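You operate a simulated robot arm through the tools that you are given. There is no shell and no other tool.

The job below is to be done with a simulated robot arm. You get a single attempt, and the scene is never put back.

Task
The washer is on cotton by mistake. Pause, and restart it on easy care at cold with extra rinse.
Fine: nothing in the drum may shrink; leave the spin and auto dose buttons.

The check looks at the end state, three seconds after you hand in, the way a careful person would. Anything else that was tipped, shoved, dropped, spilled or broken makes it a failure.

Robot
A 7-joint arm with a two-finger parallel gripper, fixed in place. Base frame: the origin is on the floor under the middle of its stand, x ahead of it, y to its left, z up; the work surface is at about z = 0.888. Readings come in m, rad, newtons and seconds.
With the tool pointing down near the work surface it reaches from about 0.24 to 0.68 m from the base axis. Its first joint turns from -1.152 to 1.152 rad. Payload 2.4 kg.
Tool frame: the origin (TCP) lies between the finger pads and is the grasp point; the fingertips stand 0.03 m ahead of it; z points along the fingers, y is the line along which they close. Largest opening 0.094 m; finger width 0.028, thickness 0.01; the body of the gripper, 0.05 by 0.096 m, starts 0.055 m behind the TCP.
Orientation is that of the tool frame in the base frame, as a unit quaternion [x, y, z, w]. With the fingers straight down and closing along the base's y, the tool's x points along the base's -x, its y along +y and its z along -z.

Tools
- The arm moves only by the tool play_rows. Its argument "motion" is a list that holds one entry, the list of rows, each a list of 7 numbers: the shift along the tool's x, y, z in units of 20 mm (1.0 is 20 mm), then the turn, a rotation vector about the tool's x, y, z in units of 6 degrees (1.0 is 6 degrees), then the finger opening in m, from 0 to 0.094. In form: [[[tx, ty, tz, wx, wy, wz, jaw], ...]]. A call has 1 to 20 rows; each row shifts and turns the commanded pose from where the row before left it, along the tool's axes as they then stand. A call with a number of a shift or a turn outside -1 to 1 is refused whole. Each row takes 0.2 s and may step no farther than 0.05 m and 0.15 rad from the row before; otherwise, or with a gripper value out of range, the whole call is refused. A pose out of reach is approached as far as the arm can. The call stops where the force on the tool passes 40 N (or 10 N more than at its start, if that is more) or the arm is blocked; 0.2 s more then pass. The fingers move at their own pace (about 0.153 m/s each) and stop on an object; they squeeze with about 31 N. The grip force told is the motor's: it shows also when the fingers shut on nothing. Time passes only in rows, and 0.2 s behind the last, so rows that do not move let the fingers close. The reply holds the time, the measured pose of the TCP, the force on the tool along the base axes, the opening and the grip force, in the units named above and with some noise, with the torque about the TCP (base axes, N m) and any sound that the robot's microphone picked up, and new pictures: "pictures" is both (left out), scene, wrist or none.
- Cameras (640 x 400 px; columns grow to the right, rows downward): "scene" is fixed at [0.0415, 0.4778, 1.4443]; the picture's right is [-0.73, -0.69, 0.00], its down [-0.39, 0.41, -0.82] and it looks along [0.56, -0.60, -0.57] (base axes); focal length 308 px, centre (320, 200). "wrist" rides on the gripper at [0.076, 0.014, -0.103] in the tool frame; the picture's right is [-0.18, 0.98, 0.00], its down [-0.75, -0.14, -0.64] and it looks along [-0.63, -0.12, 0.77] (tool axes); focal length 243 px, centre (320, 200). There is no depth. A picture from a camera that has moved, and an enlarged one, comes with that camera's place and axes in the base frame and with its lens.
- zoom(camera, box): a new picture of the part [left, top, right, bottom] of that camera's present view, enlarged. No time passes.
- sign_off(): hands the job in; it is judged then, once.

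Places have to be worked out from the pictures, the camera data and where the tool is seen. Open the gripper and draw the arm clear of the work before you hand the job in, unless the task says otherwise.

The tools are called after "Call:" as name(argument=value, ...) on one line, values as JSON. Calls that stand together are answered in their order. play_rows: Moves the arm, as the interface text tells. Its arguments: {"type":"object","properties":{"motion":{"type":"array"},"pictures":{"type":"string","enum":["both","scene","wrist","none"]}},"required":["motion"]} The other tools are called the same way: zoom (camera, box) takes an enlarged picture of a part of a camera's view; sign_off () hands the job in.

At the start:

```text
t: 0.0
eef_pos: [0.3234, 0.0159, 1.2587]
tcp_rot: [0.0, 1.0, 0.0, 0.0]
ft_force: [0.6, -0.6, 0.4]
wrist_torque: [0.05, 0.04, 0.02]
width: 0.094
grasp_force: 0.0
```

scene: 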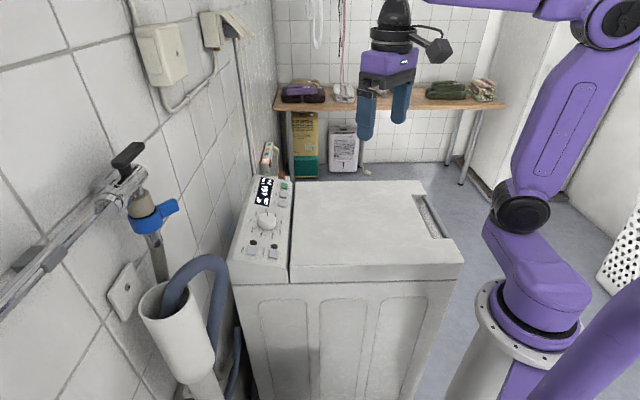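
wrist: 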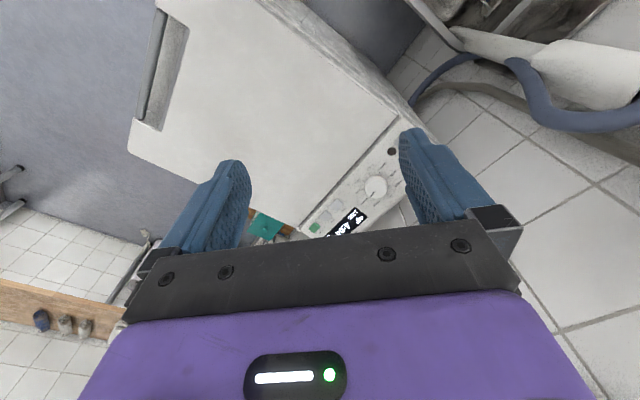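

The panel of the top-loading washer is visible with a dial, display and buttons. I zoom in on the panel in both cameras to read it before moving.

Call:
zoom(camera="scene", box=[220, 165, 310, 275])

Call:
zoom(camera="wrist", box=[280, 130, 420, 245])

Call:
zoom(camera="scene", box=[245, 130, 310, 210])

```text
3.64 times, centred on (265, 220) of scene
camera zoom: at [0.0415, 0.4778, 1.4443], right [-0.73, -0.69, 0.0], down [-0.39, 0.41, -0.82], along [0.56, -0.6, -0.57], focal length 1120 px, centre (520, 127)
```

zoom: 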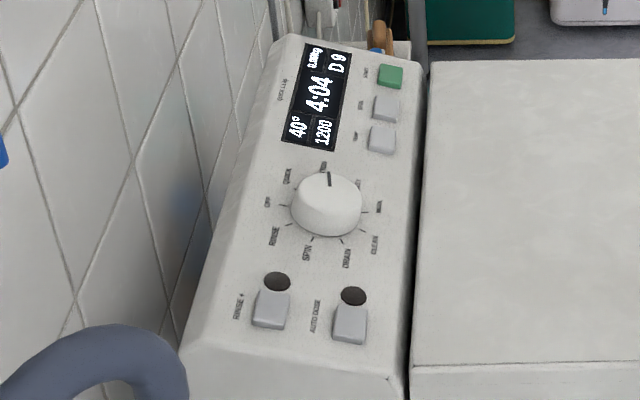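

```text
3.48 times, centred on (350, 188) of wrist
camera zoom: at [0.2463, 0.0288, 1.3608], right [0.18, 0.98, 0.0], down [0.75, -0.14, 0.64], along [0.63, -0.12, -0.77], focal length 844 px, centre (216, 244)
```

zoom: 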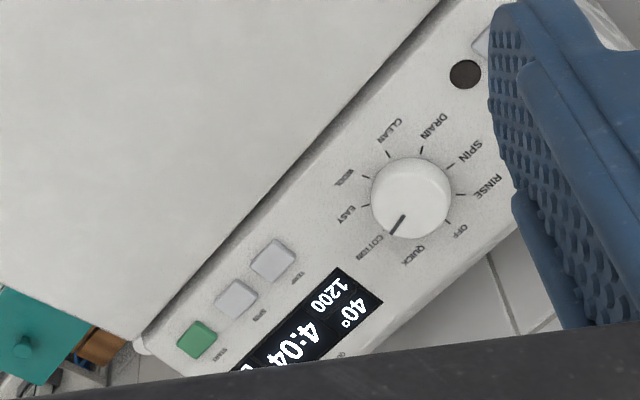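

```text
5.00 times, centred on (278, 170) of scene
camera zoom: at [0.0415, 0.4778, 1.4443], right [-0.73, -0.69, 0.0], down [-0.39, 0.41, -0.82], along [0.56, -0.6, -0.57], focal length 1540 px, centre (532, 350)
```

zoom: 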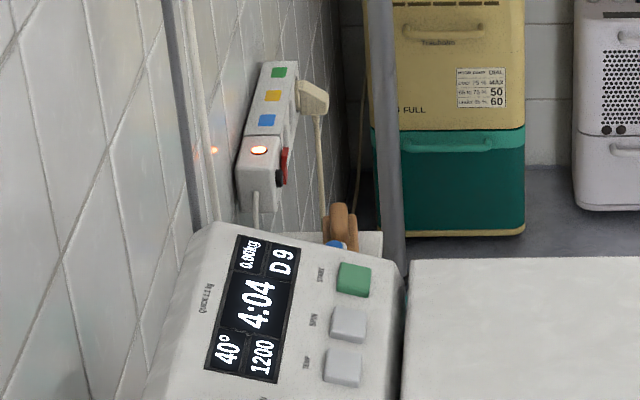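

The dial points at COTTON, the display reads about 40°, 1200, 4:04, and I place the knob near [0.60, 0.09, 0.90] and START near [0.72, -0.08, 0.895]. I move the arm forward at height to bring the panel clear of the gripper in the wrist view.

Call:
play_rows(motion=[[[-1, 0, 0, 0, 0, 0, 0.094], [-1, 0, 0, 0, 0, 0, 0.094], [-1, 0, 0, 0, 0, 0, 0.094], [-1, 0, 0, 0, 0, 0, 0.094], [-1, 0, 0, 0, 0, 0, 0.094], [-1, 0, 0, 0, 0, 0, 0.094], [0, 0, 0, 0, 0, 0, 0.094]]])

```text
t: 1.6
eef_pos: [0.4409, 0.0163, 1.2592]
tcp_rot: [0.0, 1.0, 0.0, 0.001]
ft_force: [0.0, -0.2, -0.3]
wrist_torque: [-0.03, 0.0, 0.0]
width: 0.094
grasp_force: 0.1
camera wrist: at [0.3632, 0.0294, 1.3613], right [0.18, 0.98, 0.0], down [0.75, -0.14, 0.64], along [0.63, -0.12, -0.77], focal length 243 px, centre (320, 200)
```

scene: 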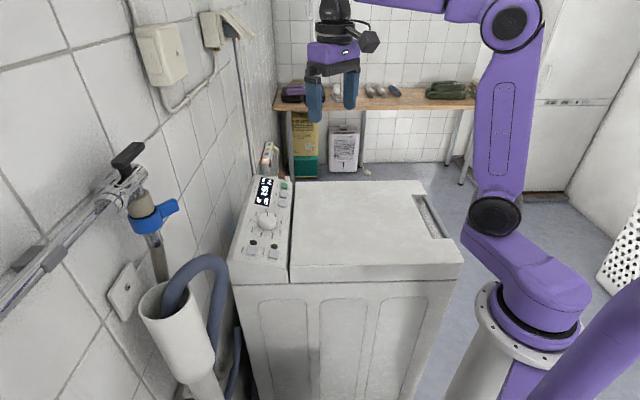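
wrist: 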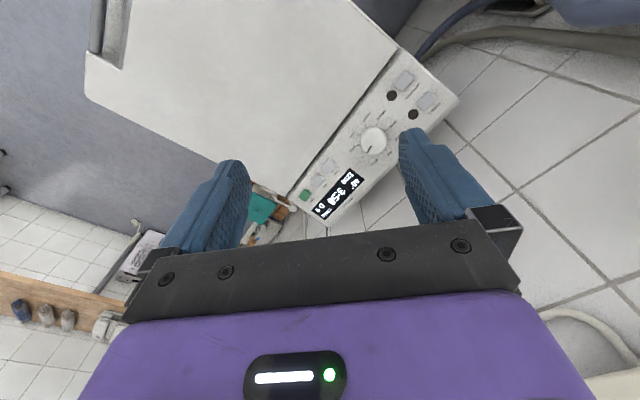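

The whole panel is now visible between the fingers. I zoom in to read the display, labels and marks.

Call:
zoom(camera="wrist", box=[290, 150, 380, 230])

Call:
zoom(camera="wrist", box=[330, 60, 460, 170])

Call:
zoom(camera="scene", box=[240, 170, 300, 215])

Call:
zoom(camera="scene", box=[230, 205, 300, 265])

```text
5.00 times, centred on (335, 190) of wrist
camera zoom: at [0.3632, 0.0294, 1.3613], right [0.18, 0.98, 0.0], down [0.75, -0.14, 0.64], along [0.63, -0.12, -0.77], focal length 1213 px, centre (245, 250)
```

zoom: 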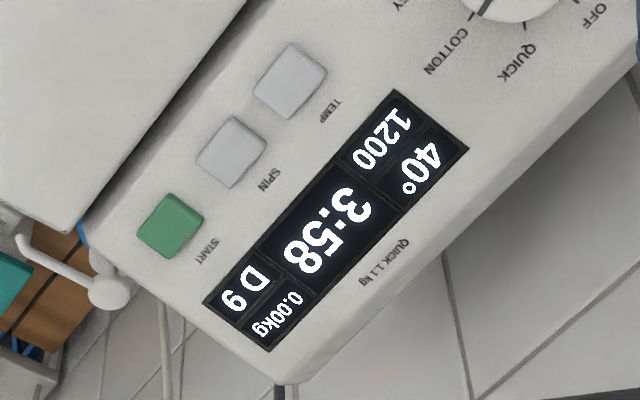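

```text
3.64 times, centred on (395, 115) of wrist
camera zoom: at [0.3632, 0.0294, 1.3613], right [0.18, 0.98, 0.0], down [0.75, -0.14, 0.64], along [0.63, -0.12, -0.77], focal length 882 px, centre (47, 509)
```

zoom: 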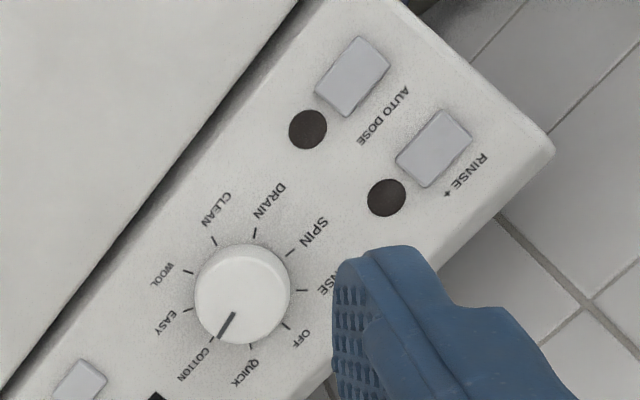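

```text
8.89 times, centred on (270, 192) of scene
camera zoom: at [0.0415, 0.4778, 1.4443], right [-0.73, -0.69, 0.0], down [-0.39, 0.41, -0.82], along [0.56, -0.6, -0.57], focal length 2738 px, centre (764, 267)
```

zoom: 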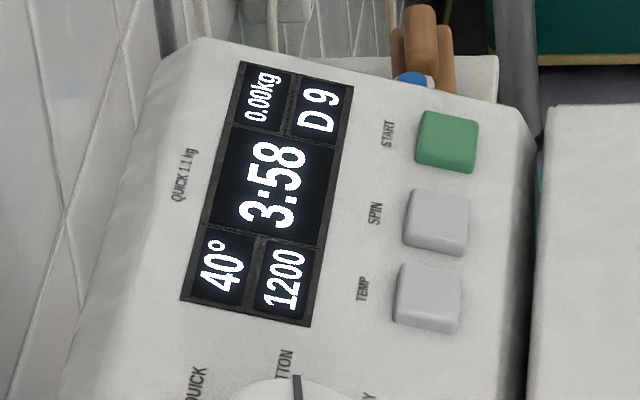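

```text
6.67 times, centred on (265, 235) of scene
camera zoom: at [0.0415, 0.4778, 1.4443], right [-0.73, -0.69, 0.0], down [-0.39, 0.41, -0.82], along [0.56, -0.6, -0.57], focal length 2053 px, centre (687, -33)
```

zoom: 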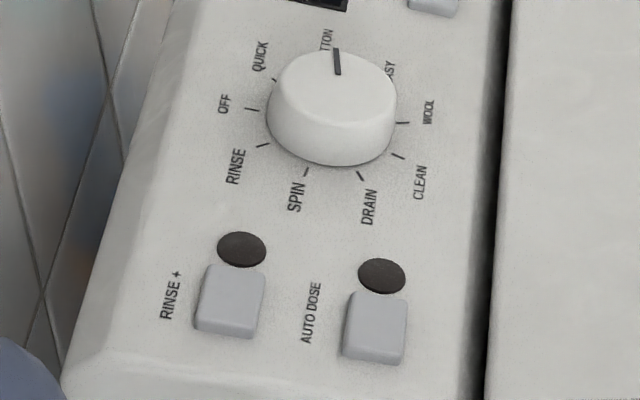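

The cycle is running (4:04 → 3:58 in 1.6 s), so I pause it first. I judge the START button top at about [0.721, -0.073, 0.900], on a panel sloping up toward the wall by about 14°. It is beyond straight-down reach, so I close the fingers, tilt the tool outward 24° and approach a point above START.

Call:
play_rows(motion=[[[0, -1, 0, 0, -1, 0, 0.0], [0, -1, 0, 0, -1, 0, 0.0], [0, -1, 0, 0, -1, 0, 0.0], [0, -1, 0, 0, -1, 0, 0.0], [-0.4425, 0, 1, 0, 0, 0, 0.0], [-0.4425, 0, 1, 0, 0, 0, 0.0], [-0.4425, 0, 1, 0, 0, 0, 0.0], [-0.4425, 0, 1, 0, 0, 0, 0.0], [-0.4425, 0, 1, 0, 0, 0, 0.0], [-0.4425, 0, 1, 0, 0, 0, 0.0], [-0.4425, 0, 1, 0, 0, 0, 0.0], [-0.4425, 0, 1, 0, 0, 0, 0.0], [-0.4425, 0, 1, 0, 0, 0, 0.0], [-0.4425, 0, 1, 0, 0, 0, 0.0], [-0.4425, 0, 1, 0, 0, 0, 0.0], [-0.4425, 0, 1, 0, 0, 0, 0.0], [-0.4425, 0, 1, 0, 0, 0, 0.0], [-0.4425, 0, 1, 0, 0, 0, 0.0], [-0.4425, 0, 1, 0, 0, 0, 0.0]]])

```text
t: 5.6
eef_pos: [0.6843, -0.0639, 1.0382]
tcp_rot: [0.0, 0.978, 0.0, 0.208]
ft_force: [-0.7, 0.0, -0.4]
wrist_torque: [0.03, 0.04, -0.01]
width: 0.0
grasp_force: 31.1
camera wrist: at [0.5737, -0.0511, 1.1008], right [0.17, 0.98, 0.07], down [0.43, -0.14, 0.89], along [0.89, -0.12, -0.44], focal length 243 px, centre (320, 200)
```

scene: 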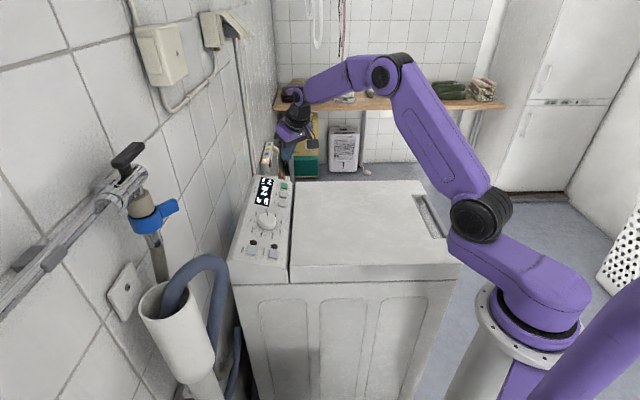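
wrist: 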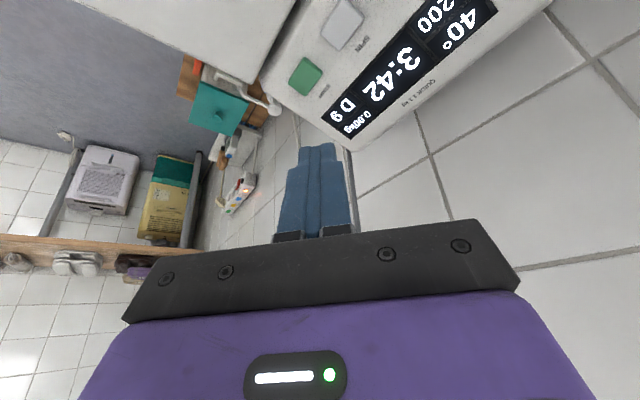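

At t=5.6 the timer reads 3:42, and the new wrist view confirms START at about [0.720, -0.074, 0.90]. I go to a hover about 2 cm above it and check.

Call:
play_rows(motion=[[[0.04, -0.101, 0.893, 0, 0, 0, 0.0], [0.04, -0.101, 0.893, 0, 0, 0, 0.0], [0.04, -0.101, 0.893, 0, 0, 0, 0.0], [0.04, -0.101, 0.893, 0, 0, 0, 0.0], [0.04, -0.101, 0.893, 0, 0, 0, 0.0]]])

Call:
zoom(camera="scene", box=[240, 130, 330, 220])

Call:
zoom(camera="wrist", box=[240, 0, 480, 180])

```text
t: 6.8
eef_pos: [0.7191, -0.0737, 0.9547]
tcp_rot: [0.0, 0.978, 0.001, 0.209]
ft_force: [0.3, -0.1, 0.3]
wrist_torque: [-0.01, 0.0, -0.06]
width: 0.0
grasp_force: 31.0
camera wrist: at [0.6069, -0.0605, 1.0168], right [0.17, 0.98, 0.08], down [0.43, -0.14, 0.89], along [0.89, -0.12, -0.44], focal length 243 px, centre (320, 200)
```

scene: 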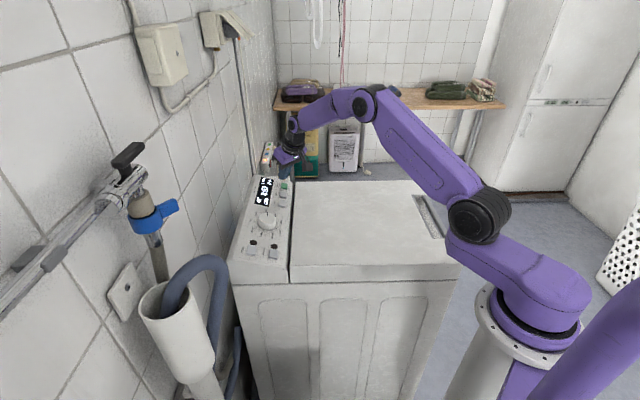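
wrist: 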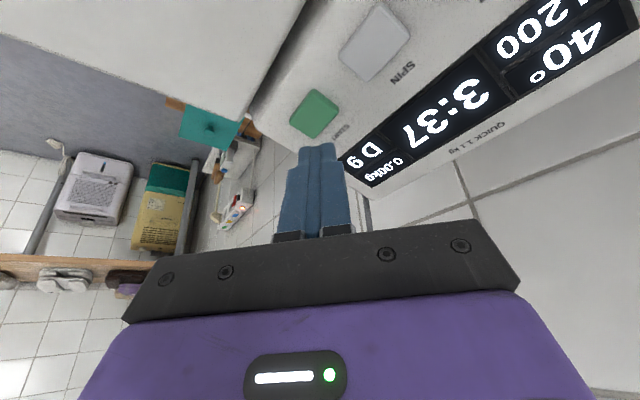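

```text
4.44 times, centred on (285, 175) of scene
camera zoom: at [0.0415, 0.4778, 1.4443], right [-0.73, -0.69, 0.0], down [-0.39, 0.41, -0.82], along [0.56, -0.6, -0.57], focal length 1369 px, centre (476, 311)
```

zoom: 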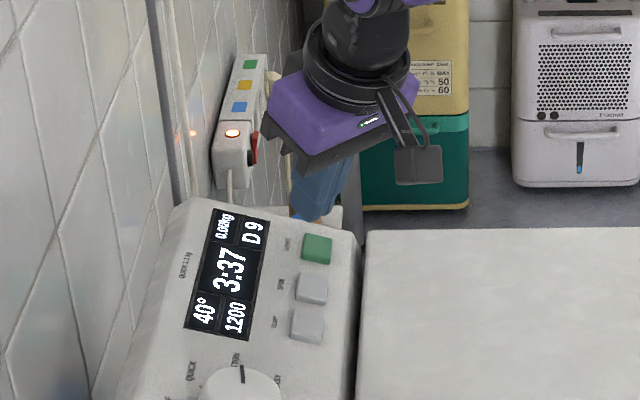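

```text
2.22 times, centred on (360, 90) of wrist
camera zoom: at [0.6069, -0.0605, 1.0168], right [0.17, 0.98, 0.08], down [0.43, -0.14, 0.89], along [0.89, -0.12, -0.44], focal length 539 px, centre (231, 444)
```

zoom: 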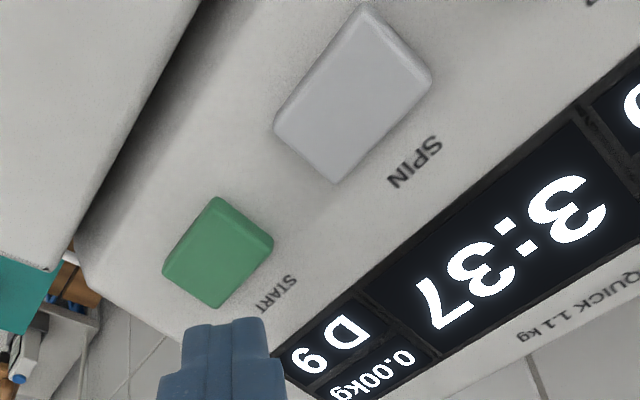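

The hover is right: the lower fingertip edge sits at about [0.7185, -0.074, 0.922], directly above the START centre at z≈0.901. I descend straight down, slowing near contact, and watch force and sound.

Call:
play_rows(motion=[[[0.1627, 0, 0.3654, 0, 0, 0, 0.0], [0.1627, 0, 0.3654, 0, 0, 0, 0.0], [0.0407, 0, 0.0914, 0, 0, 0, 0.0], [0.0407, 0, 0.0914, 0, 0, 0, 0.0], [0.0407, 0, 0.0914, 0, 0, 0, 0.0]]], pictures="wrist")

```text
t: 8.0
eef_pos: [0.7192, -0.0735, 0.9331]
tcp_rot: [0.0, 0.978, 0.001, 0.208]
ft_force: [-0.6, 0.2, 0.0]
wrist_torque: [0.0, 0.0, 0.0]
width: 0.0
grasp_force: 31.1
camera wrist: at [0.6064, -0.0613, 0.9957], right [0.17, 0.98, 0.07], down [0.43, -0.14, 0.89], along [0.89, -0.12, -0.44], focal length 243 px, centre (320, 200)
```

wrist: 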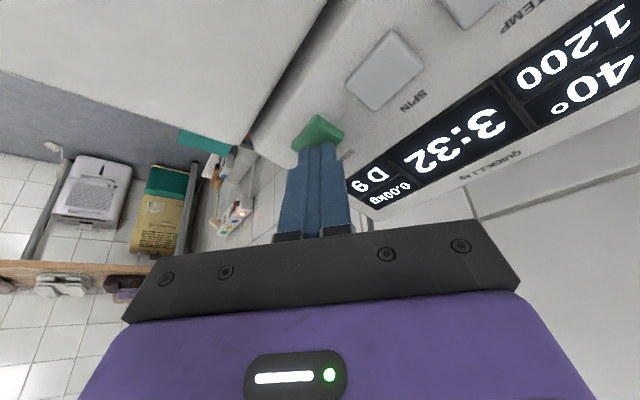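

No contact yet (force about zero) with the tip edge at z≈0.900. I continue down in small steps.

Call:
play_rows(motion=[[[0.0407, 0, 0.0914, 0, 0, 0, 0.0], [0.0407, 0, 0.0914, 0, 0, 0, 0.0], [0.0407, 0, 0.0914, 0, 0, 0, 0.0]]], pictures="wrist")

```text
t: 8.8
eef_pos: [0.7181, -0.0748, 0.927]
tcp_rot: [0.0, 0.978, 0.0, 0.209]
ft_force: [0.2, 0.7, 4.9]
wrist_torque: [0.08, -0.02, 0.02]
width: 0.0
grasp_force: 31.7
heard: click
camera wrist: at [0.6069, -0.0614, 0.9902], right [0.17, 0.98, 0.08], down [0.43, -0.14, 0.89], along [0.89, -0.12, -0.44], focal length 243 px, centre (320, 200)
```

wrist: 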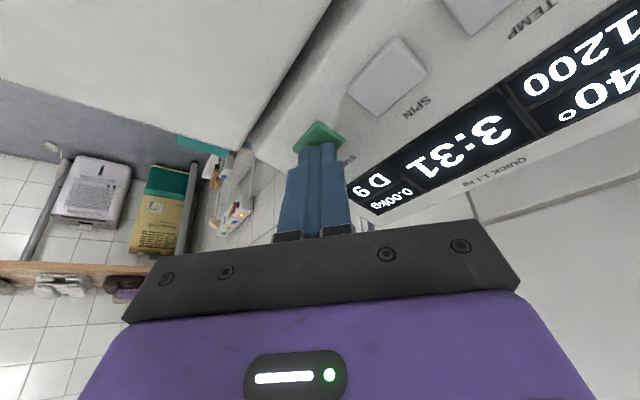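

A click was heard at about 5 N, so START was pressed. I lift straight up and check whether the timer has stopped.

Call:
play_rows(motion=[[[-0.2034, 0, -0.4568, 0, 0, 0, 0.0], [-0.4067, 0, -0.9135, 0, 0, 0, 0.0], [-0.4067, 0, -0.9135, 0, 0, 0, 0.0], [0, 0, 0, 0, 0, 0, 0.0]]])

Call:
zoom(camera="scene", box=[230, 165, 310, 265])

```text
t: 9.8
eef_pos: [0.719, -0.0755, 0.9781]
tcp_rot: [0.0, 0.978, -0.001, 0.209]
ft_force: [0.0, -0.6, 0.9]
wrist_torque: [-0.04, 0.0, 0.01]
width: 0.0
grasp_force: 30.9
camera wrist: at [0.6078, -0.0615, 1.0408], right [0.17, 0.98, 0.07], down [0.43, -0.14, 0.89], along [0.89, -0.12, -0.44], focal length 243 px, centre (320, 200)
```

scene: 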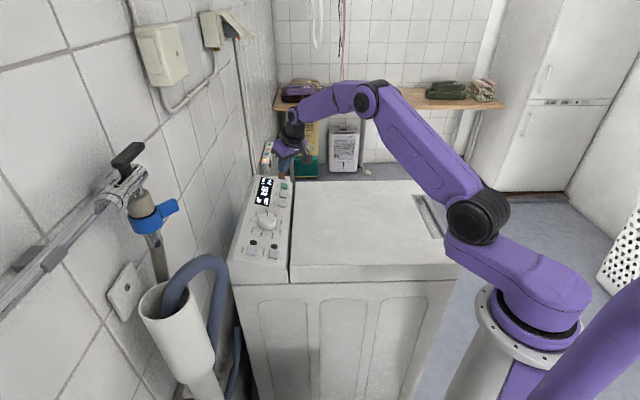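
wrist: 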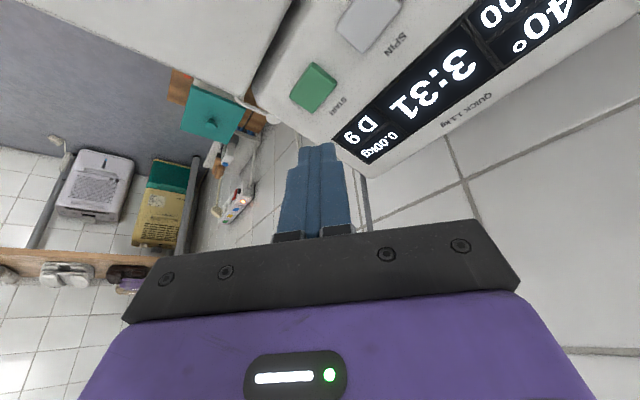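

```text
4.00 times, centred on (270, 215) of scene
camera zoom: at [0.0415, 0.4778, 1.4443], right [-0.73, -0.69, 0.0], down [-0.39, 0.41, -0.82], along [0.56, -0.6, -0.57], focal length 1232 px, centre (520, 140)
```

zoom: 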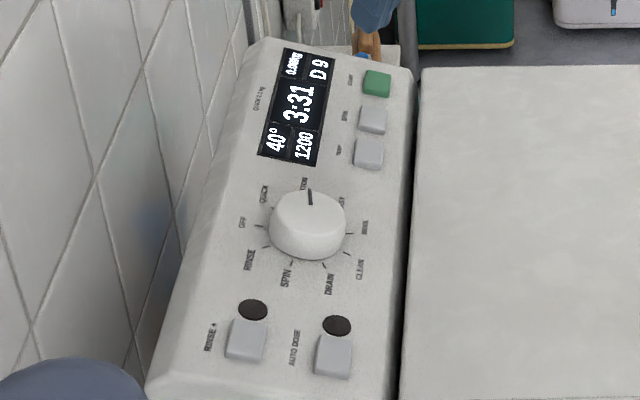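

The timer holds at 3:31, so the machine is paused. Next is the dial: from above, EASY is one 40° step clockwise from COTTON. I move above the knob, turn the tool square to the sloped panel (about 15°), yaw 23° so the turn stays near neutral, and open the fingers partway.

Call:
play_rows(motion=[[[0.629, 0.916, -0.7525, 0, 0, 0, 0.0], [0.629, 0.916, -0.7525, 0, 0, 0, 0.0], [0.629, 0.916, -0.7525, 0, 0, 0, 0.0], [0.629, 0.916, -0.7525, 0, 0, 0, 0.03], [0.629, 0.916, -0.7525, 0, 0, 0, 0.075], [0.629, 0.916, -0.7525, 0, 0, 0, 0.075], [0.629, 0.916, -0.7525, 0, 0, 0, 0.075], [0.629, 0.916, -0.7525, 0, 0, 0, 0.075], [0, 0, 0, 0, 1, 0, 0.075], [0, 0, 0, 0, 1, 0, 0.075], [0, 0, 0, 0, 1, 0, 0.075], [0, 0, 0, 0, 1, 0, 0.075], [0, 0, 0, -0.5725, -0.606, 0, 0.075], [0, 0, 0, -0.5725, -0.606, 0, 0.075], [0, 0, 0, -0.5725, -0.606, 0, 0.075], [0, 0, 0, 0, 0, -0.958, 0.075], [0, 0, 0, 0, 0, -0.958, 0.075], [0, 0, 0, 0, 0, -0.958, 0.075], [0, 0, 0, 0, 0, -0.958, 0.075]]])

Call:
zoom(camera="scene", box=[220, 130, 340, 270])

Call:
zoom(camera="wrist", box=[220, 0, 480, 200])

```text
t: 13.8
eef_pos: [0.5762, 0.0729, 1.0445]
tcp_rot: [-0.199, 0.971, 0.069, 0.111]
ft_force: [0.4, 0.5, -0.2]
wrist_torque: [0.02, 0.02, 0.02]
width: 0.0752
grasp_force: 0.2
camera wrist: at [0.4831, 0.0379, 1.1259], right [-0.23, 0.96, 0.13], down [0.61, 0.04, 0.79], along [0.76, 0.26, -0.6], focal length 243 px, centre (320, 200)
```

scene: 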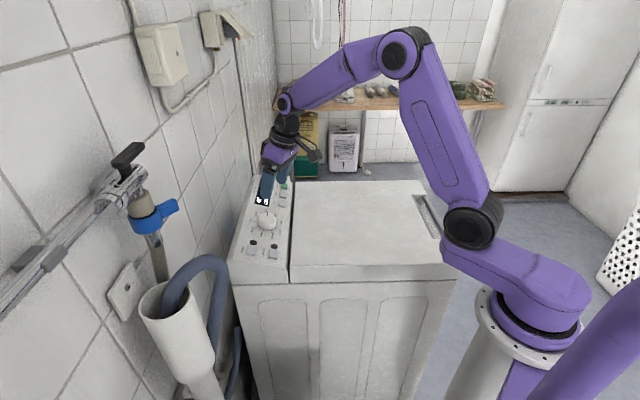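
wrist: 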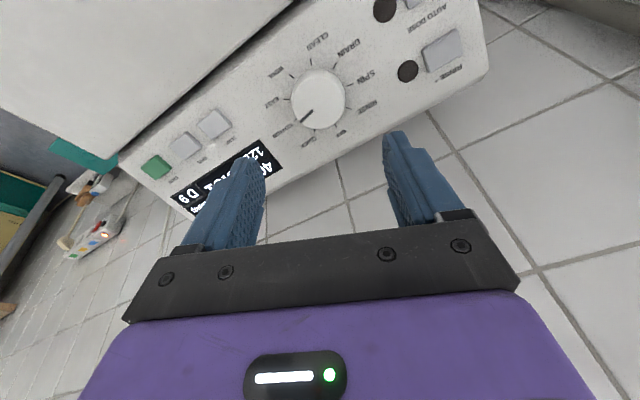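

```text
2.86 times, centred on (280, 200) of scene
camera zoom: at [0.0415, 0.4778, 1.4443], right [-0.73, -0.69, 0.0], down [-0.39, 0.41, -0.82], along [0.56, -0.6, -0.57], focal length 880 px, centre (434, 200)
```

zoom: 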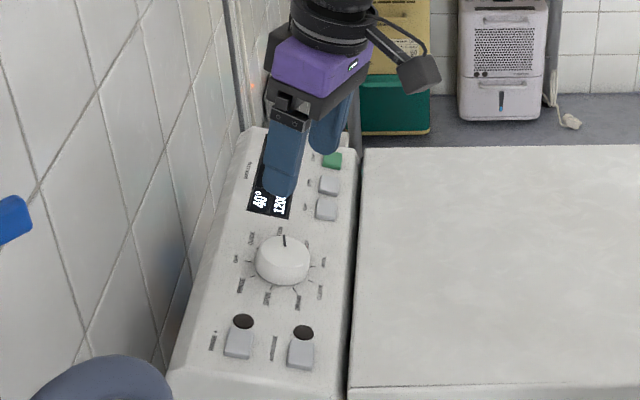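

```text
2.00 times, centred on (350, 100) of wrist
camera zoom: at [0.4831, 0.0379, 1.1259], right [-0.23, 0.96, 0.13], down [0.61, 0.04, 0.79], along [0.76, 0.26, -0.6], focal length 485 px, centre (260, 400)
```

zoom: 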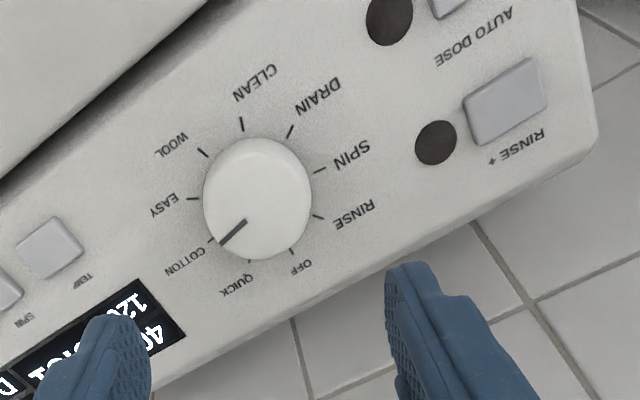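

The tool axis is square to the panel, and the wrist view puts the knob about 2 mm off the tool axis with its top about 0.130 m ahead of the TCP. I advance 90 mm along the tool axis with a small centring correction, then check.

Call:
play_rows(motion=[[[0.02, -0.015, 0.9, 0, 0, 0, 0.075], [0.02, -0.015, 0.9, 0, 0, 0, 0.075], [0.02, -0.015, 0.9, 0, 0, 0, 0.075], [0.02, -0.015, 0.9, 0, 0, 0, 0.075], [0.02, -0.015, 0.9, 0, 0, 0, 0.075]]])

Call:
zoom(camera="scene", box=[220, 150, 340, 270])

Call:
zoom(camera="wrist", box=[200, 60, 440, 240])

```text
t: 15.0
eef_pos: [0.5929, 0.088, 0.9581]
tcp_rot: [-0.198, 0.971, 0.069, 0.111]
ft_force: [-0.5, 0.0, 0.8]
wrist_torque: [-0.04, 0.02, 0.0]
width: 0.0751
grasp_force: 0.1
camera wrist: at [0.4989, 0.0539, 1.0398], right [-0.23, 0.96, 0.13], down [0.61, 0.04, 0.79], along [0.76, 0.26, -0.6], focal length 243 px, centre (320, 200)
```

scene: 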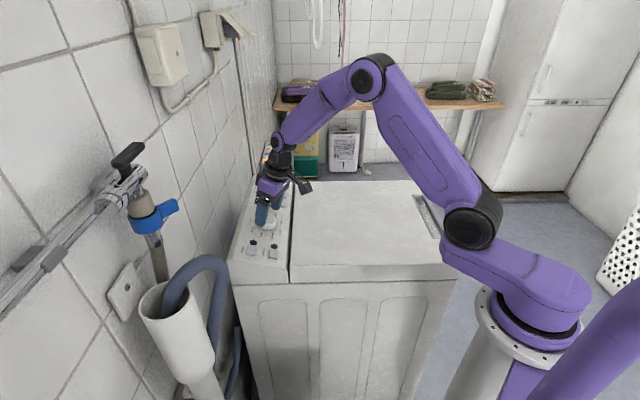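
wrist: 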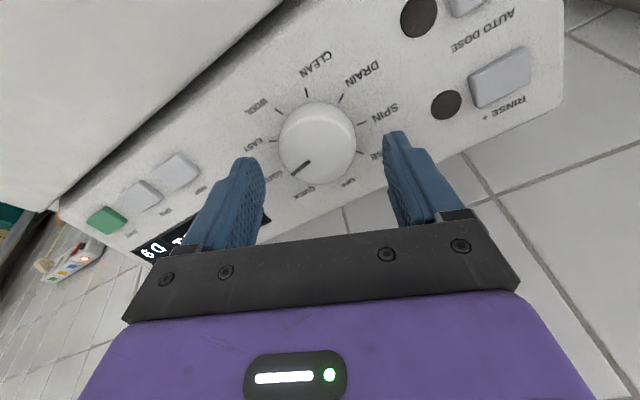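

```text
3.33 times, centred on (280, 210) of scene
camera zoom: at [0.0415, 0.4778, 1.4443], right [-0.73, -0.69, 0.0], down [-0.39, 0.41, -0.82], along [0.56, -0.6, -0.57], focal length 1027 px, centre (453, 167)
```

zoom: 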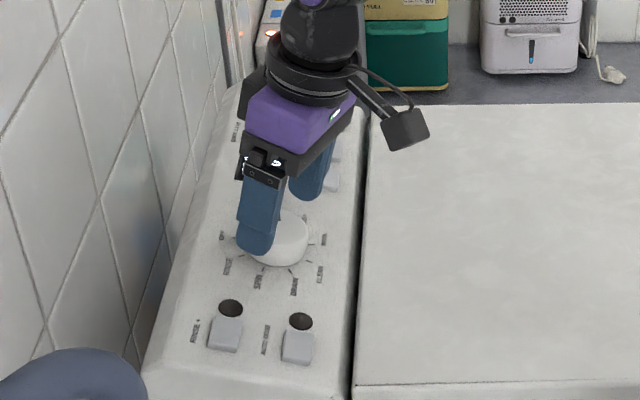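

```text
2.22 times, centred on (320, 150) of wrist
camera zoom: at [0.4989, 0.0539, 1.0398], right [-0.23, 0.96, 0.13], down [0.61, 0.04, 0.79], along [0.76, 0.26, -0.6], focal length 539 px, centre (320, 311)
```

zoom: 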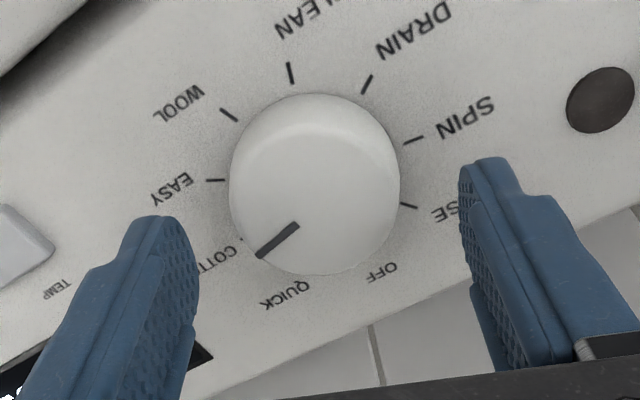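

The fingers straddle the knob (about 50 mm wide) with its top 4–10 mm beyond the fingertips and centred within about 1–2 mm. I advance 20 mm and close gently on the knob.

Call:
play_rows(motion=[[[0.04, -0.02, 0.5, 0, 0, 0, 0.075], [0.04, -0.02, 0.5, 0, 0, 0, 0.075], [0, 0, 0, 0, 0, 0, 0.075]]])

Call:
zoom(camera="scene", box=[220, 150, 340, 270])

Call:
zoom(camera="wrist", box=[200, 60, 440, 240])

```text
t: 15.8
eef_pos: [0.596, 0.0909, 0.9376]
tcp_rot: [-0.199, 0.971, 0.069, 0.111]
ft_force: [-0.1, 0.9, -0.1]
wrist_torque: [0.0, -0.01, 0.0]
width: 0.0748
grasp_force: 0.1
camera wrist: at [0.5025, 0.0559, 1.0194], right [-0.23, 0.96, 0.13], down [0.61, 0.04, 0.79], along [0.76, 0.26, -0.6], focal length 243 px, centre (320, 200)
```

scene: 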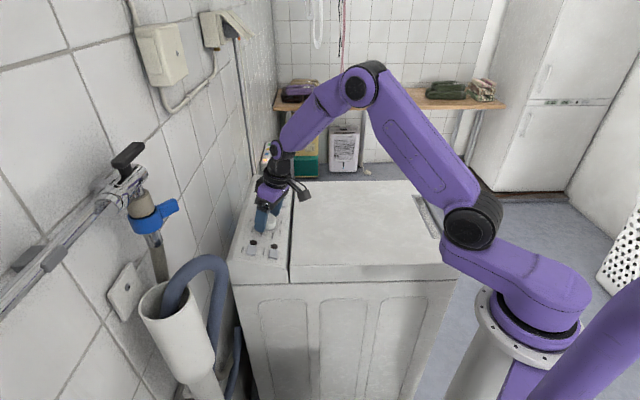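
wrist: 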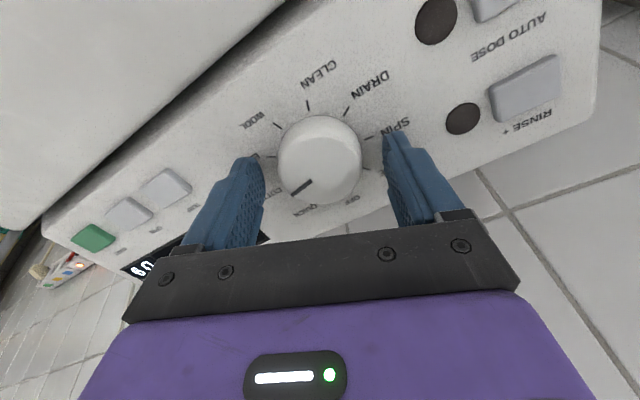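

```text
3.33 times, centred on (280, 210) of scene
camera zoom: at [0.0415, 0.4778, 1.4443], right [-0.73, -0.69, 0.0], down [-0.39, 0.41, -0.82], along [0.56, -0.6, -0.57], focal length 1027 px, centre (453, 167)
```

zoom: 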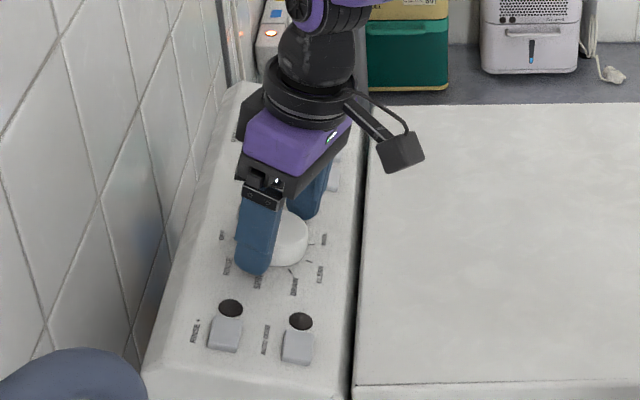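

```text
2.22 times, centred on (320, 150) of wrist
camera zoom: at [0.5025, 0.0559, 1.0194], right [-0.23, 0.96, 0.13], down [0.61, 0.04, 0.79], along [0.76, 0.26, -0.6], focal length 539 px, centre (320, 311)
```

zoom: 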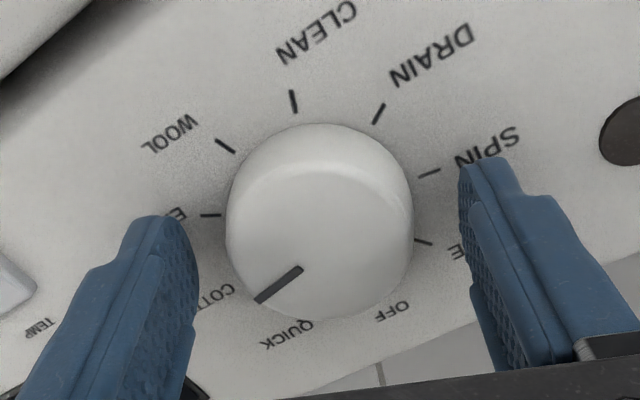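

The fingers now straddle the knob with the tips roughly 12 mm below its top, with no contact force. I close on it and check the grip.

Call:
play_rows(motion=[[[0.08, 0, 0, 0, 0, 0, 0.06], [0, 0, 0, 0, 0, 0, 0.03], [0, 0, 0, 0, 0, 0, 0.03]]], pictures="wrist")

```text
t: 16.6
eef_pos: [0.5938, 0.0899, 0.9386]
tcp_rot: [-0.198, 0.972, 0.07, 0.11]
ft_force: [-0.6, 3.4, 0.4]
wrist_torque: [0.17, 0.07, 0.07]
width: 0.0501
grasp_force: 45.6
camera wrist: at [0.5011, 0.0551, 1.0197], right [-0.23, 0.96, 0.13], down [0.61, 0.04, 0.79], along [0.76, 0.26, -0.6], focal length 243 px, centre (320, 200)
```

wrist: 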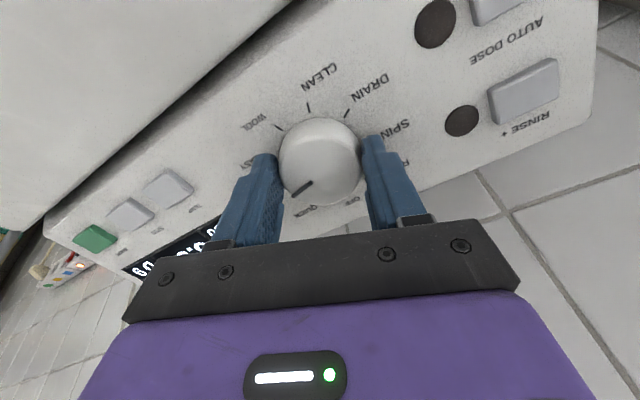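

The grip holds the knob at 50.1 mm wide. I turn the tool +40° about its axis (clockwise from above), one step from COTTON to EASY.

Call:
play_rows(motion=[[[0, 0, 0, 0, 0, 0.952, 0.03], [0, 0, 0, 0, 0, 0.952, 0.03], [0, 0, 0, 0, 0, 0.952, 0.03], [0, 0, 0, 0, 0, 0.952, 0.03], [0, 0, 0, 0, 0, 0.952, 0.03], [0, 0, 0, 0, 0, 0.952, 0.03], [0, 0, 0, 0, 0, 0.952, 0.03], [0, 0, 0, 0, 0, 0, 0.03]]])

Call:
zoom(camera="wrist", box=[200, 60, 440, 240])

Call:
zoom(camera="scene", box=[220, 150, 340, 270])

```text
t: 18.4
eef_pos: [0.5944, 0.0908, 0.9386]
tcp_rot: [0.144, 0.981, 0.104, 0.081]
ft_force: [15.2, 22.4, -10.3]
wrist_torque: [0.86, -0.32, 0.13]
width: 0.0503
grasp_force: 44.6
camera wrist: at [0.5066, 0.1078, 1.0307], right [0.44, 0.87, 0.25], down [0.55, -0.47, 0.69], along [0.71, -0.16, -0.69], focal length 243 px, centre (320, 200)
```

scene: 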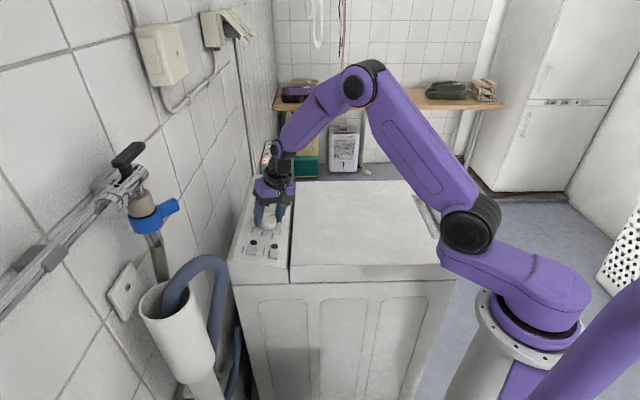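
wrist: 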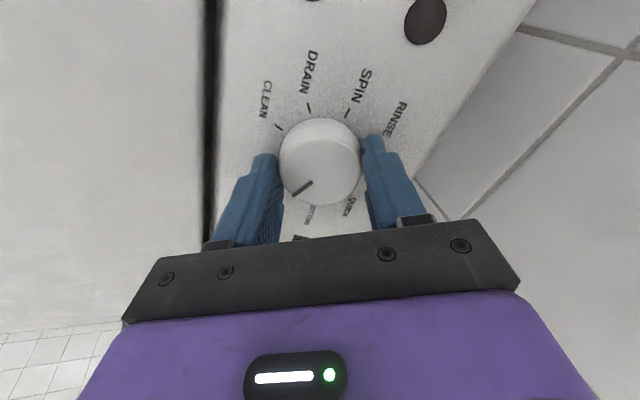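

```text
2.22 times, centred on (320, 150) of wrist
camera zoom: at [0.5066, 0.1078, 1.0307], right [0.44, 0.87, 0.25], down [0.55, -0.47, 0.69], along [0.71, -0.16, -0.69], focal length 539 px, centre (320, 311)
```

zoom: 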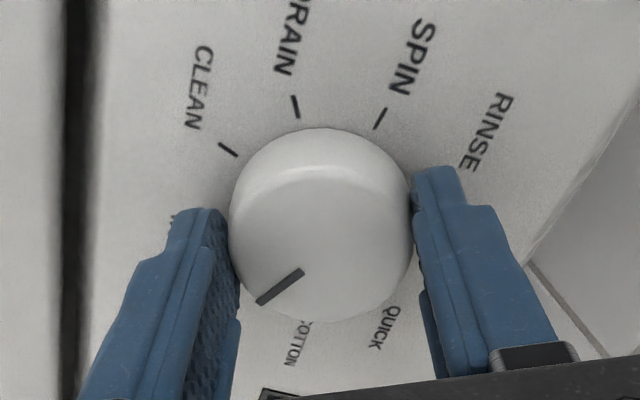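

```text
3.33 times, centred on (280, 210) of scene
camera zoom: at [0.0421, 0.4785, 1.444], right [-0.73, -0.69, 0.0], down [-0.39, 0.41, -0.82], along [0.56, -0.6, -0.57], focal length 1027 px, centre (453, 167)
```

zoom: 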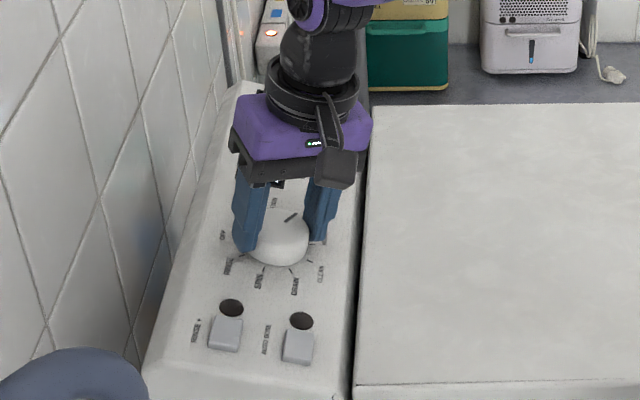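

The knob turned with the tool by about 40° without slipping, though a side load of about 29 N has built up, mostly along the tool's y. I shift slightly to relieve it before releasing.

Call:
play_rows(motion=[[[0, 0.06, 0.03, 0, 0, 0, 0.03], [0, 0, 0, 0, 0, 0, 0.03]]], pictures="none")

```text
t: 19.0
eef_pos: [0.5945, 0.0909, 0.9392]
tcp_rot: [0.145, 0.981, 0.102, 0.081]
ft_force: [10.1, 18.1, -1.9]
wrist_torque: [0.53, -0.37, 0.07]
width: 0.05
grasp_force: 44.8
```

The load is easing. I relieve a little more along the tool's y before opening.

Call:
play_rows(motion=[[[0, 0.1, 0.02, 0, 0, 0, 0.03], [0, 0.1, 0, 0, 0, 0, 0.03], [0, 0, 0, 0, 0, 0, 0.03]]], pictures="none")

```text
t: 19.8
eef_pos: [0.5937, 0.0909, 0.9387]
tcp_rot: [0.147, 0.981, 0.103, 0.08]
ft_force: [-13.1, 2.6, 25.8]
wrist_torque: [0.15, 0.62, 0.19]
width: 0.0502
grasp_force: 45.1
```

The side load is nearly gone, and a small push along the axis has replaced it. I open the fingers and then back off along the tool axis to look at the dial and display.

Call:
play_rows(motion=[[[0, 0, -0.03, 0, 0, 0, 0.03], [0, 0, 0, 0, 0, 0, 0.075], [0, 0, 0, 0, 0, 0, 0.075], [0, 0, -0.5, 0, 0, 0, 0.075], [0, 0, -1, 0, 0, 0, 0.075], [0, 0, -1, 0, 0, 0, 0.075], [0, 0, -1, 0, 0, 0, 0.075], [0, 0, -1, 0, 0, 0, 0.075], [0, 0, -1, 0, 0, 0, 0.075]]])

Call:
zoom(camera="wrist", box=[200, 0, 440, 180])

Call:
zoom(camera="scene", box=[225, 165, 315, 270])

```text
t: 21.8
eef_pos: [0.5734, 0.0721, 1.0453]
tcp_rot: [0.147, 0.981, 0.102, 0.081]
ft_force: [-0.5, 0.0, -0.5]
wrist_torque: [0.0, -0.03, -0.03]
width: 0.0752
grasp_force: 0.0
camera wrist: at [0.4858, 0.0899, 1.1373], right [0.44, 0.86, 0.24], down [0.55, -0.48, 0.68], along [0.71, -0.17, -0.69], focal length 243 px, centre (320, 200)
```

scene: 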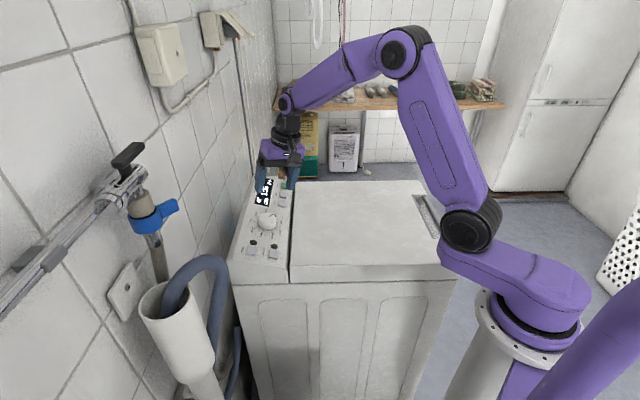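
wrist: 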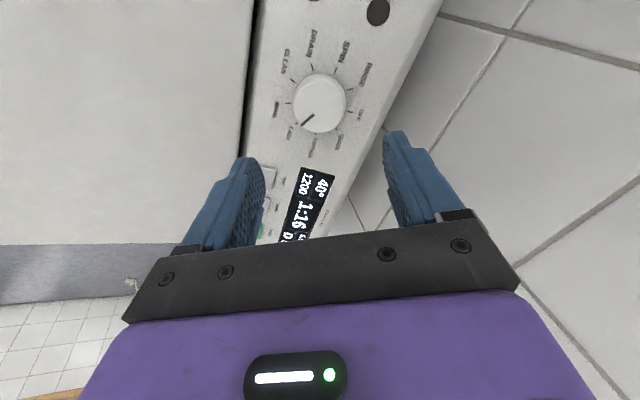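

```text
2.22 times, centred on (320, 90) of wrist
camera zoom: at [0.4858, 0.0899, 1.1373], right [0.44, 0.86, 0.24], down [0.55, -0.48, 0.68], along [0.71, -0.17, -0.69], focal length 539 px, centre (320, 444)
```

zoom: 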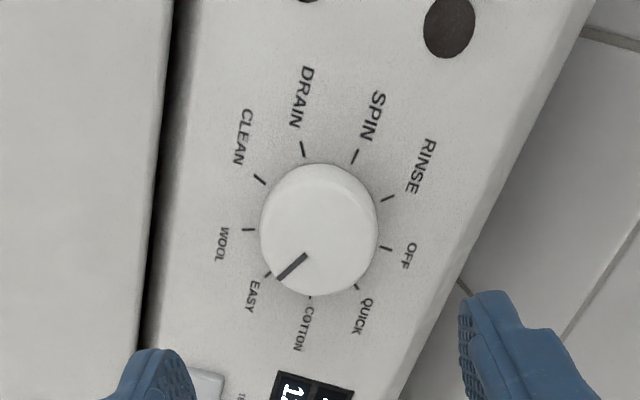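

```text
3.81 times, centred on (270, 218) of scene
camera zoom: at [0.0415, 0.4778, 1.4443], right [-0.73, -0.69, 0.0], down [-0.39, 0.41, -0.82], along [0.56, -0.6, -0.57], focal length 1173 px, centre (510, 133)
```

zoom: 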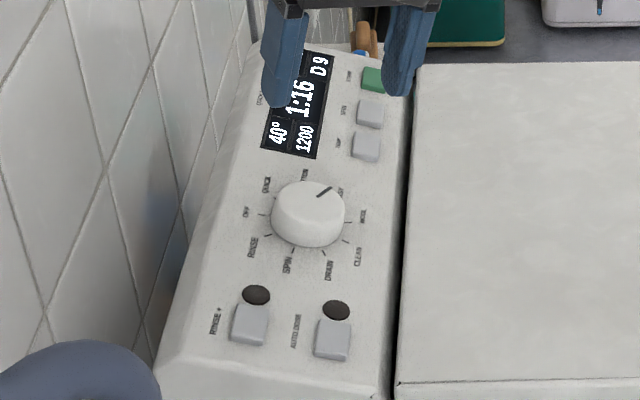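

The dial now points at EASY and the display shows 1:16, 40°, 1200. Next is TEMP, which I judge at about [0.650, -0.002, 0.899]; I close the fingers and move to a hover about 25 mm above it.

Call:
play_rows(motion=[[[-0.63, -0.687, 0.73, 0, 0, 0, 0.0], [-0.63, -0.687, 0.73, 0, 0, 0, 0.0], [-0.63, -0.687, 0.73, 0, 0, 0, 0.0], [-0.63, -0.687, 0.73, 0, 0, 0, 0.0], [-0.63, -0.687, 0.73, 0, 0, 0, 0.0], [-0.63, -0.687, 0.73, 0, 0, 0, 0.0], [0, 0, 0, 0, 0, 0, 0.0]]])

Call:
zoom(camera="wrist", box=[200, 0, 440, 180])

Call:
zoom(camera="scene", box=[225, 165, 315, 270])

```text
t: 23.4
eef_pos: [0.6395, -0.0125, 0.9513]
tcp_rot: [0.146, 0.981, 0.103, 0.08]
ft_force: [0.0, 0.3, 0.6]
wrist_torque: [-0.01, 0.02, 0.02]
width: 0.0001
grasp_force: 31.2
camera wrist: at [0.5526, 0.0047, 1.0424], right [0.44, 0.86, 0.25], down [0.55, -0.47, 0.68], along [0.71, -0.17, -0.69], focal length 243 px, centre (320, 200)
```

scene: 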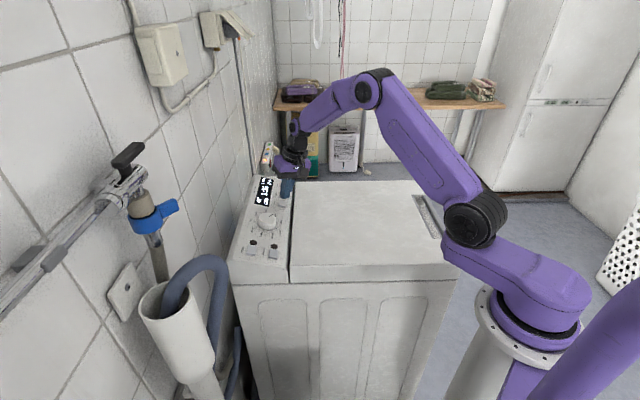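
wrist: 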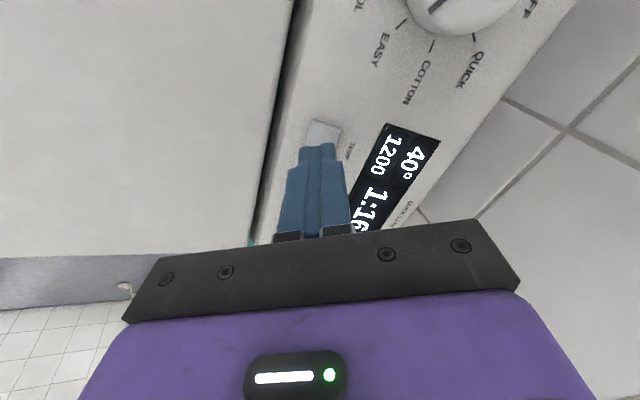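

```text
2.22 times, centred on (320, 90) of wrist
camera zoom: at [0.5526, 0.0047, 1.0424], right [0.44, 0.86, 0.25], down [0.55, -0.47, 0.68], along [0.71, -0.17, -0.69], focal length 539 px, centre (320, 444)
```

zoom: 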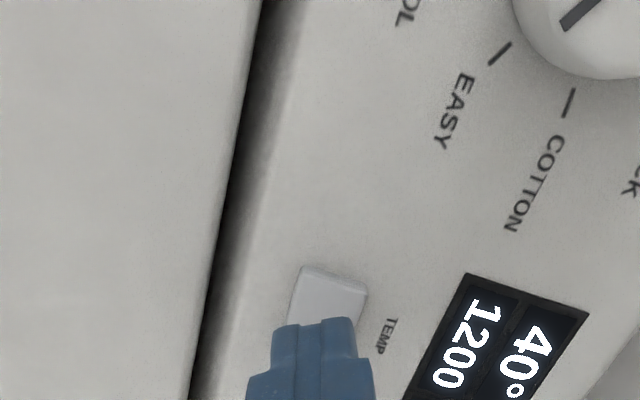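

```text
3.81 times, centred on (270, 218) of scene
camera zoom: at [0.0415, 0.4778, 1.4443], right [-0.73, -0.69, 0.0], down [-0.39, 0.41, -0.82], along [0.56, -0.6, -0.57], focal length 1173 px, centre (510, 133)
```

zoom: 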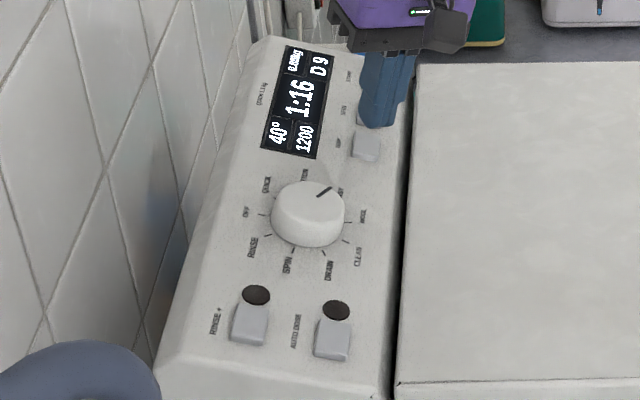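

TEMP's centre is within about 2 mm of the tool axis. I correct by 2 mm and press in small steps.

Call:
play_rows(motion=[[[0.1, 0.1, 0.5, 0, 0, 0, 0.0], [0, 0, 0.5, 0, 0, 0, 0.0], [0, 0, 0.1, 0, 0, 0, 0.0], [0, 0, 0.1, 0, 0, 0, 0.0], [0, 0, 0.1, 0, 0, 0, 0.0]]], pictures="wrist")

```text
t: 24.6
eef_pos: [0.6424, -0.0037, 0.927]
tcp_rot: [0.146, 0.981, 0.103, 0.081]
ft_force: [-0.9, 0.9, 2.9]
wrist_torque: [0.0, 0.0, 0.03]
width: 0.0
grasp_force: 30.8
heard: click
camera wrist: at [0.5562, 0.0132, 1.0188], right [0.44, 0.86, 0.25], down [0.55, -0.47, 0.69], along [0.71, -0.17, -0.69], focal length 243 px, centre (320, 200)
```

wrist: 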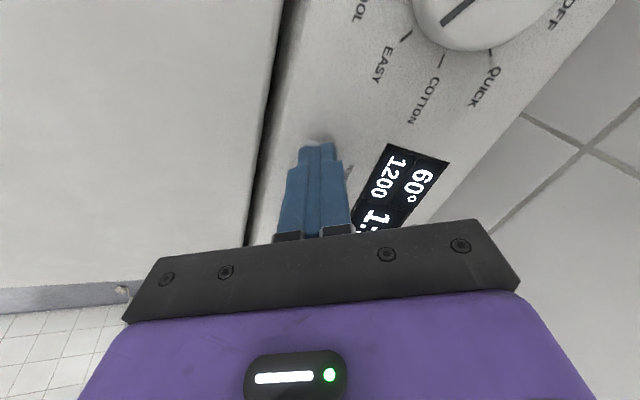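

The click changed the temperature to 60°, so TEMP cycles upward. I lift off and press once more, checking the display.

Call:
play_rows(motion=[[[0, 0, -0.4, 0, 0, 0, 0.0], [0, 0, 0, 0, 0, 0, 0.0], [0, 0, 0.2, 0, 0, 0, 0.0], [0, 0, 0.1, 0, 0, 0, 0.0], [0, 0, 0.1, 0, 0, 0, 0.0]]], pictures="wrist")

Call:
zoom(camera="scene", box=[240, 165, 310, 225])

```text
t: 25.8
eef_pos: [0.6436, -0.0032, 0.9268]
tcp_rot: [0.146, 0.981, 0.102, 0.081]
ft_force: [-1.6, -0.9, 2.3]
wrist_torque: [0.0, 0.04, -0.01]
width: 0.0
grasp_force: 30.5
heard: click
camera wrist: at [0.556, 0.0129, 1.0182], right [0.44, 0.86, 0.25], down [0.55, -0.47, 0.69], along [0.71, -0.17, -0.69], focal length 243 px, centre (320, 200)
```

wrist: 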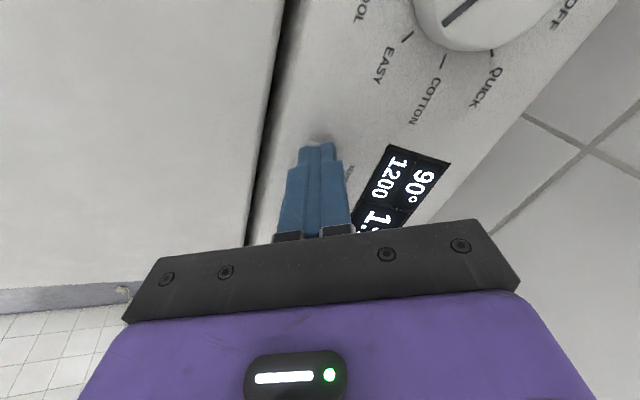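

```text
6.67 times, centred on (275, 195) of scene
camera zoom: at [0.0414, 0.4778, 1.4443], right [-0.73, -0.69, 0.0], down [-0.39, 0.41, -0.82], along [0.56, -0.6, -0.57], focal length 2053 px, centre (620, 233)
```

zoom: 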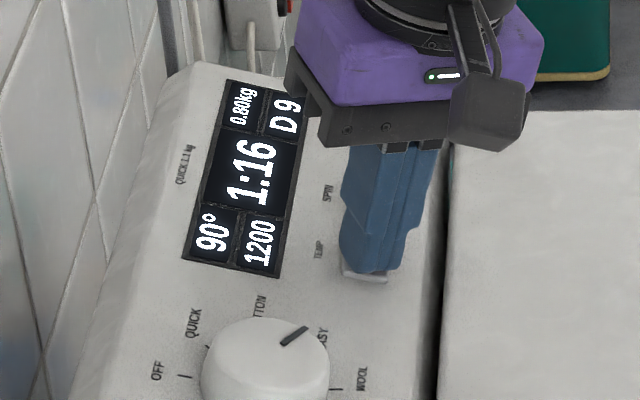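

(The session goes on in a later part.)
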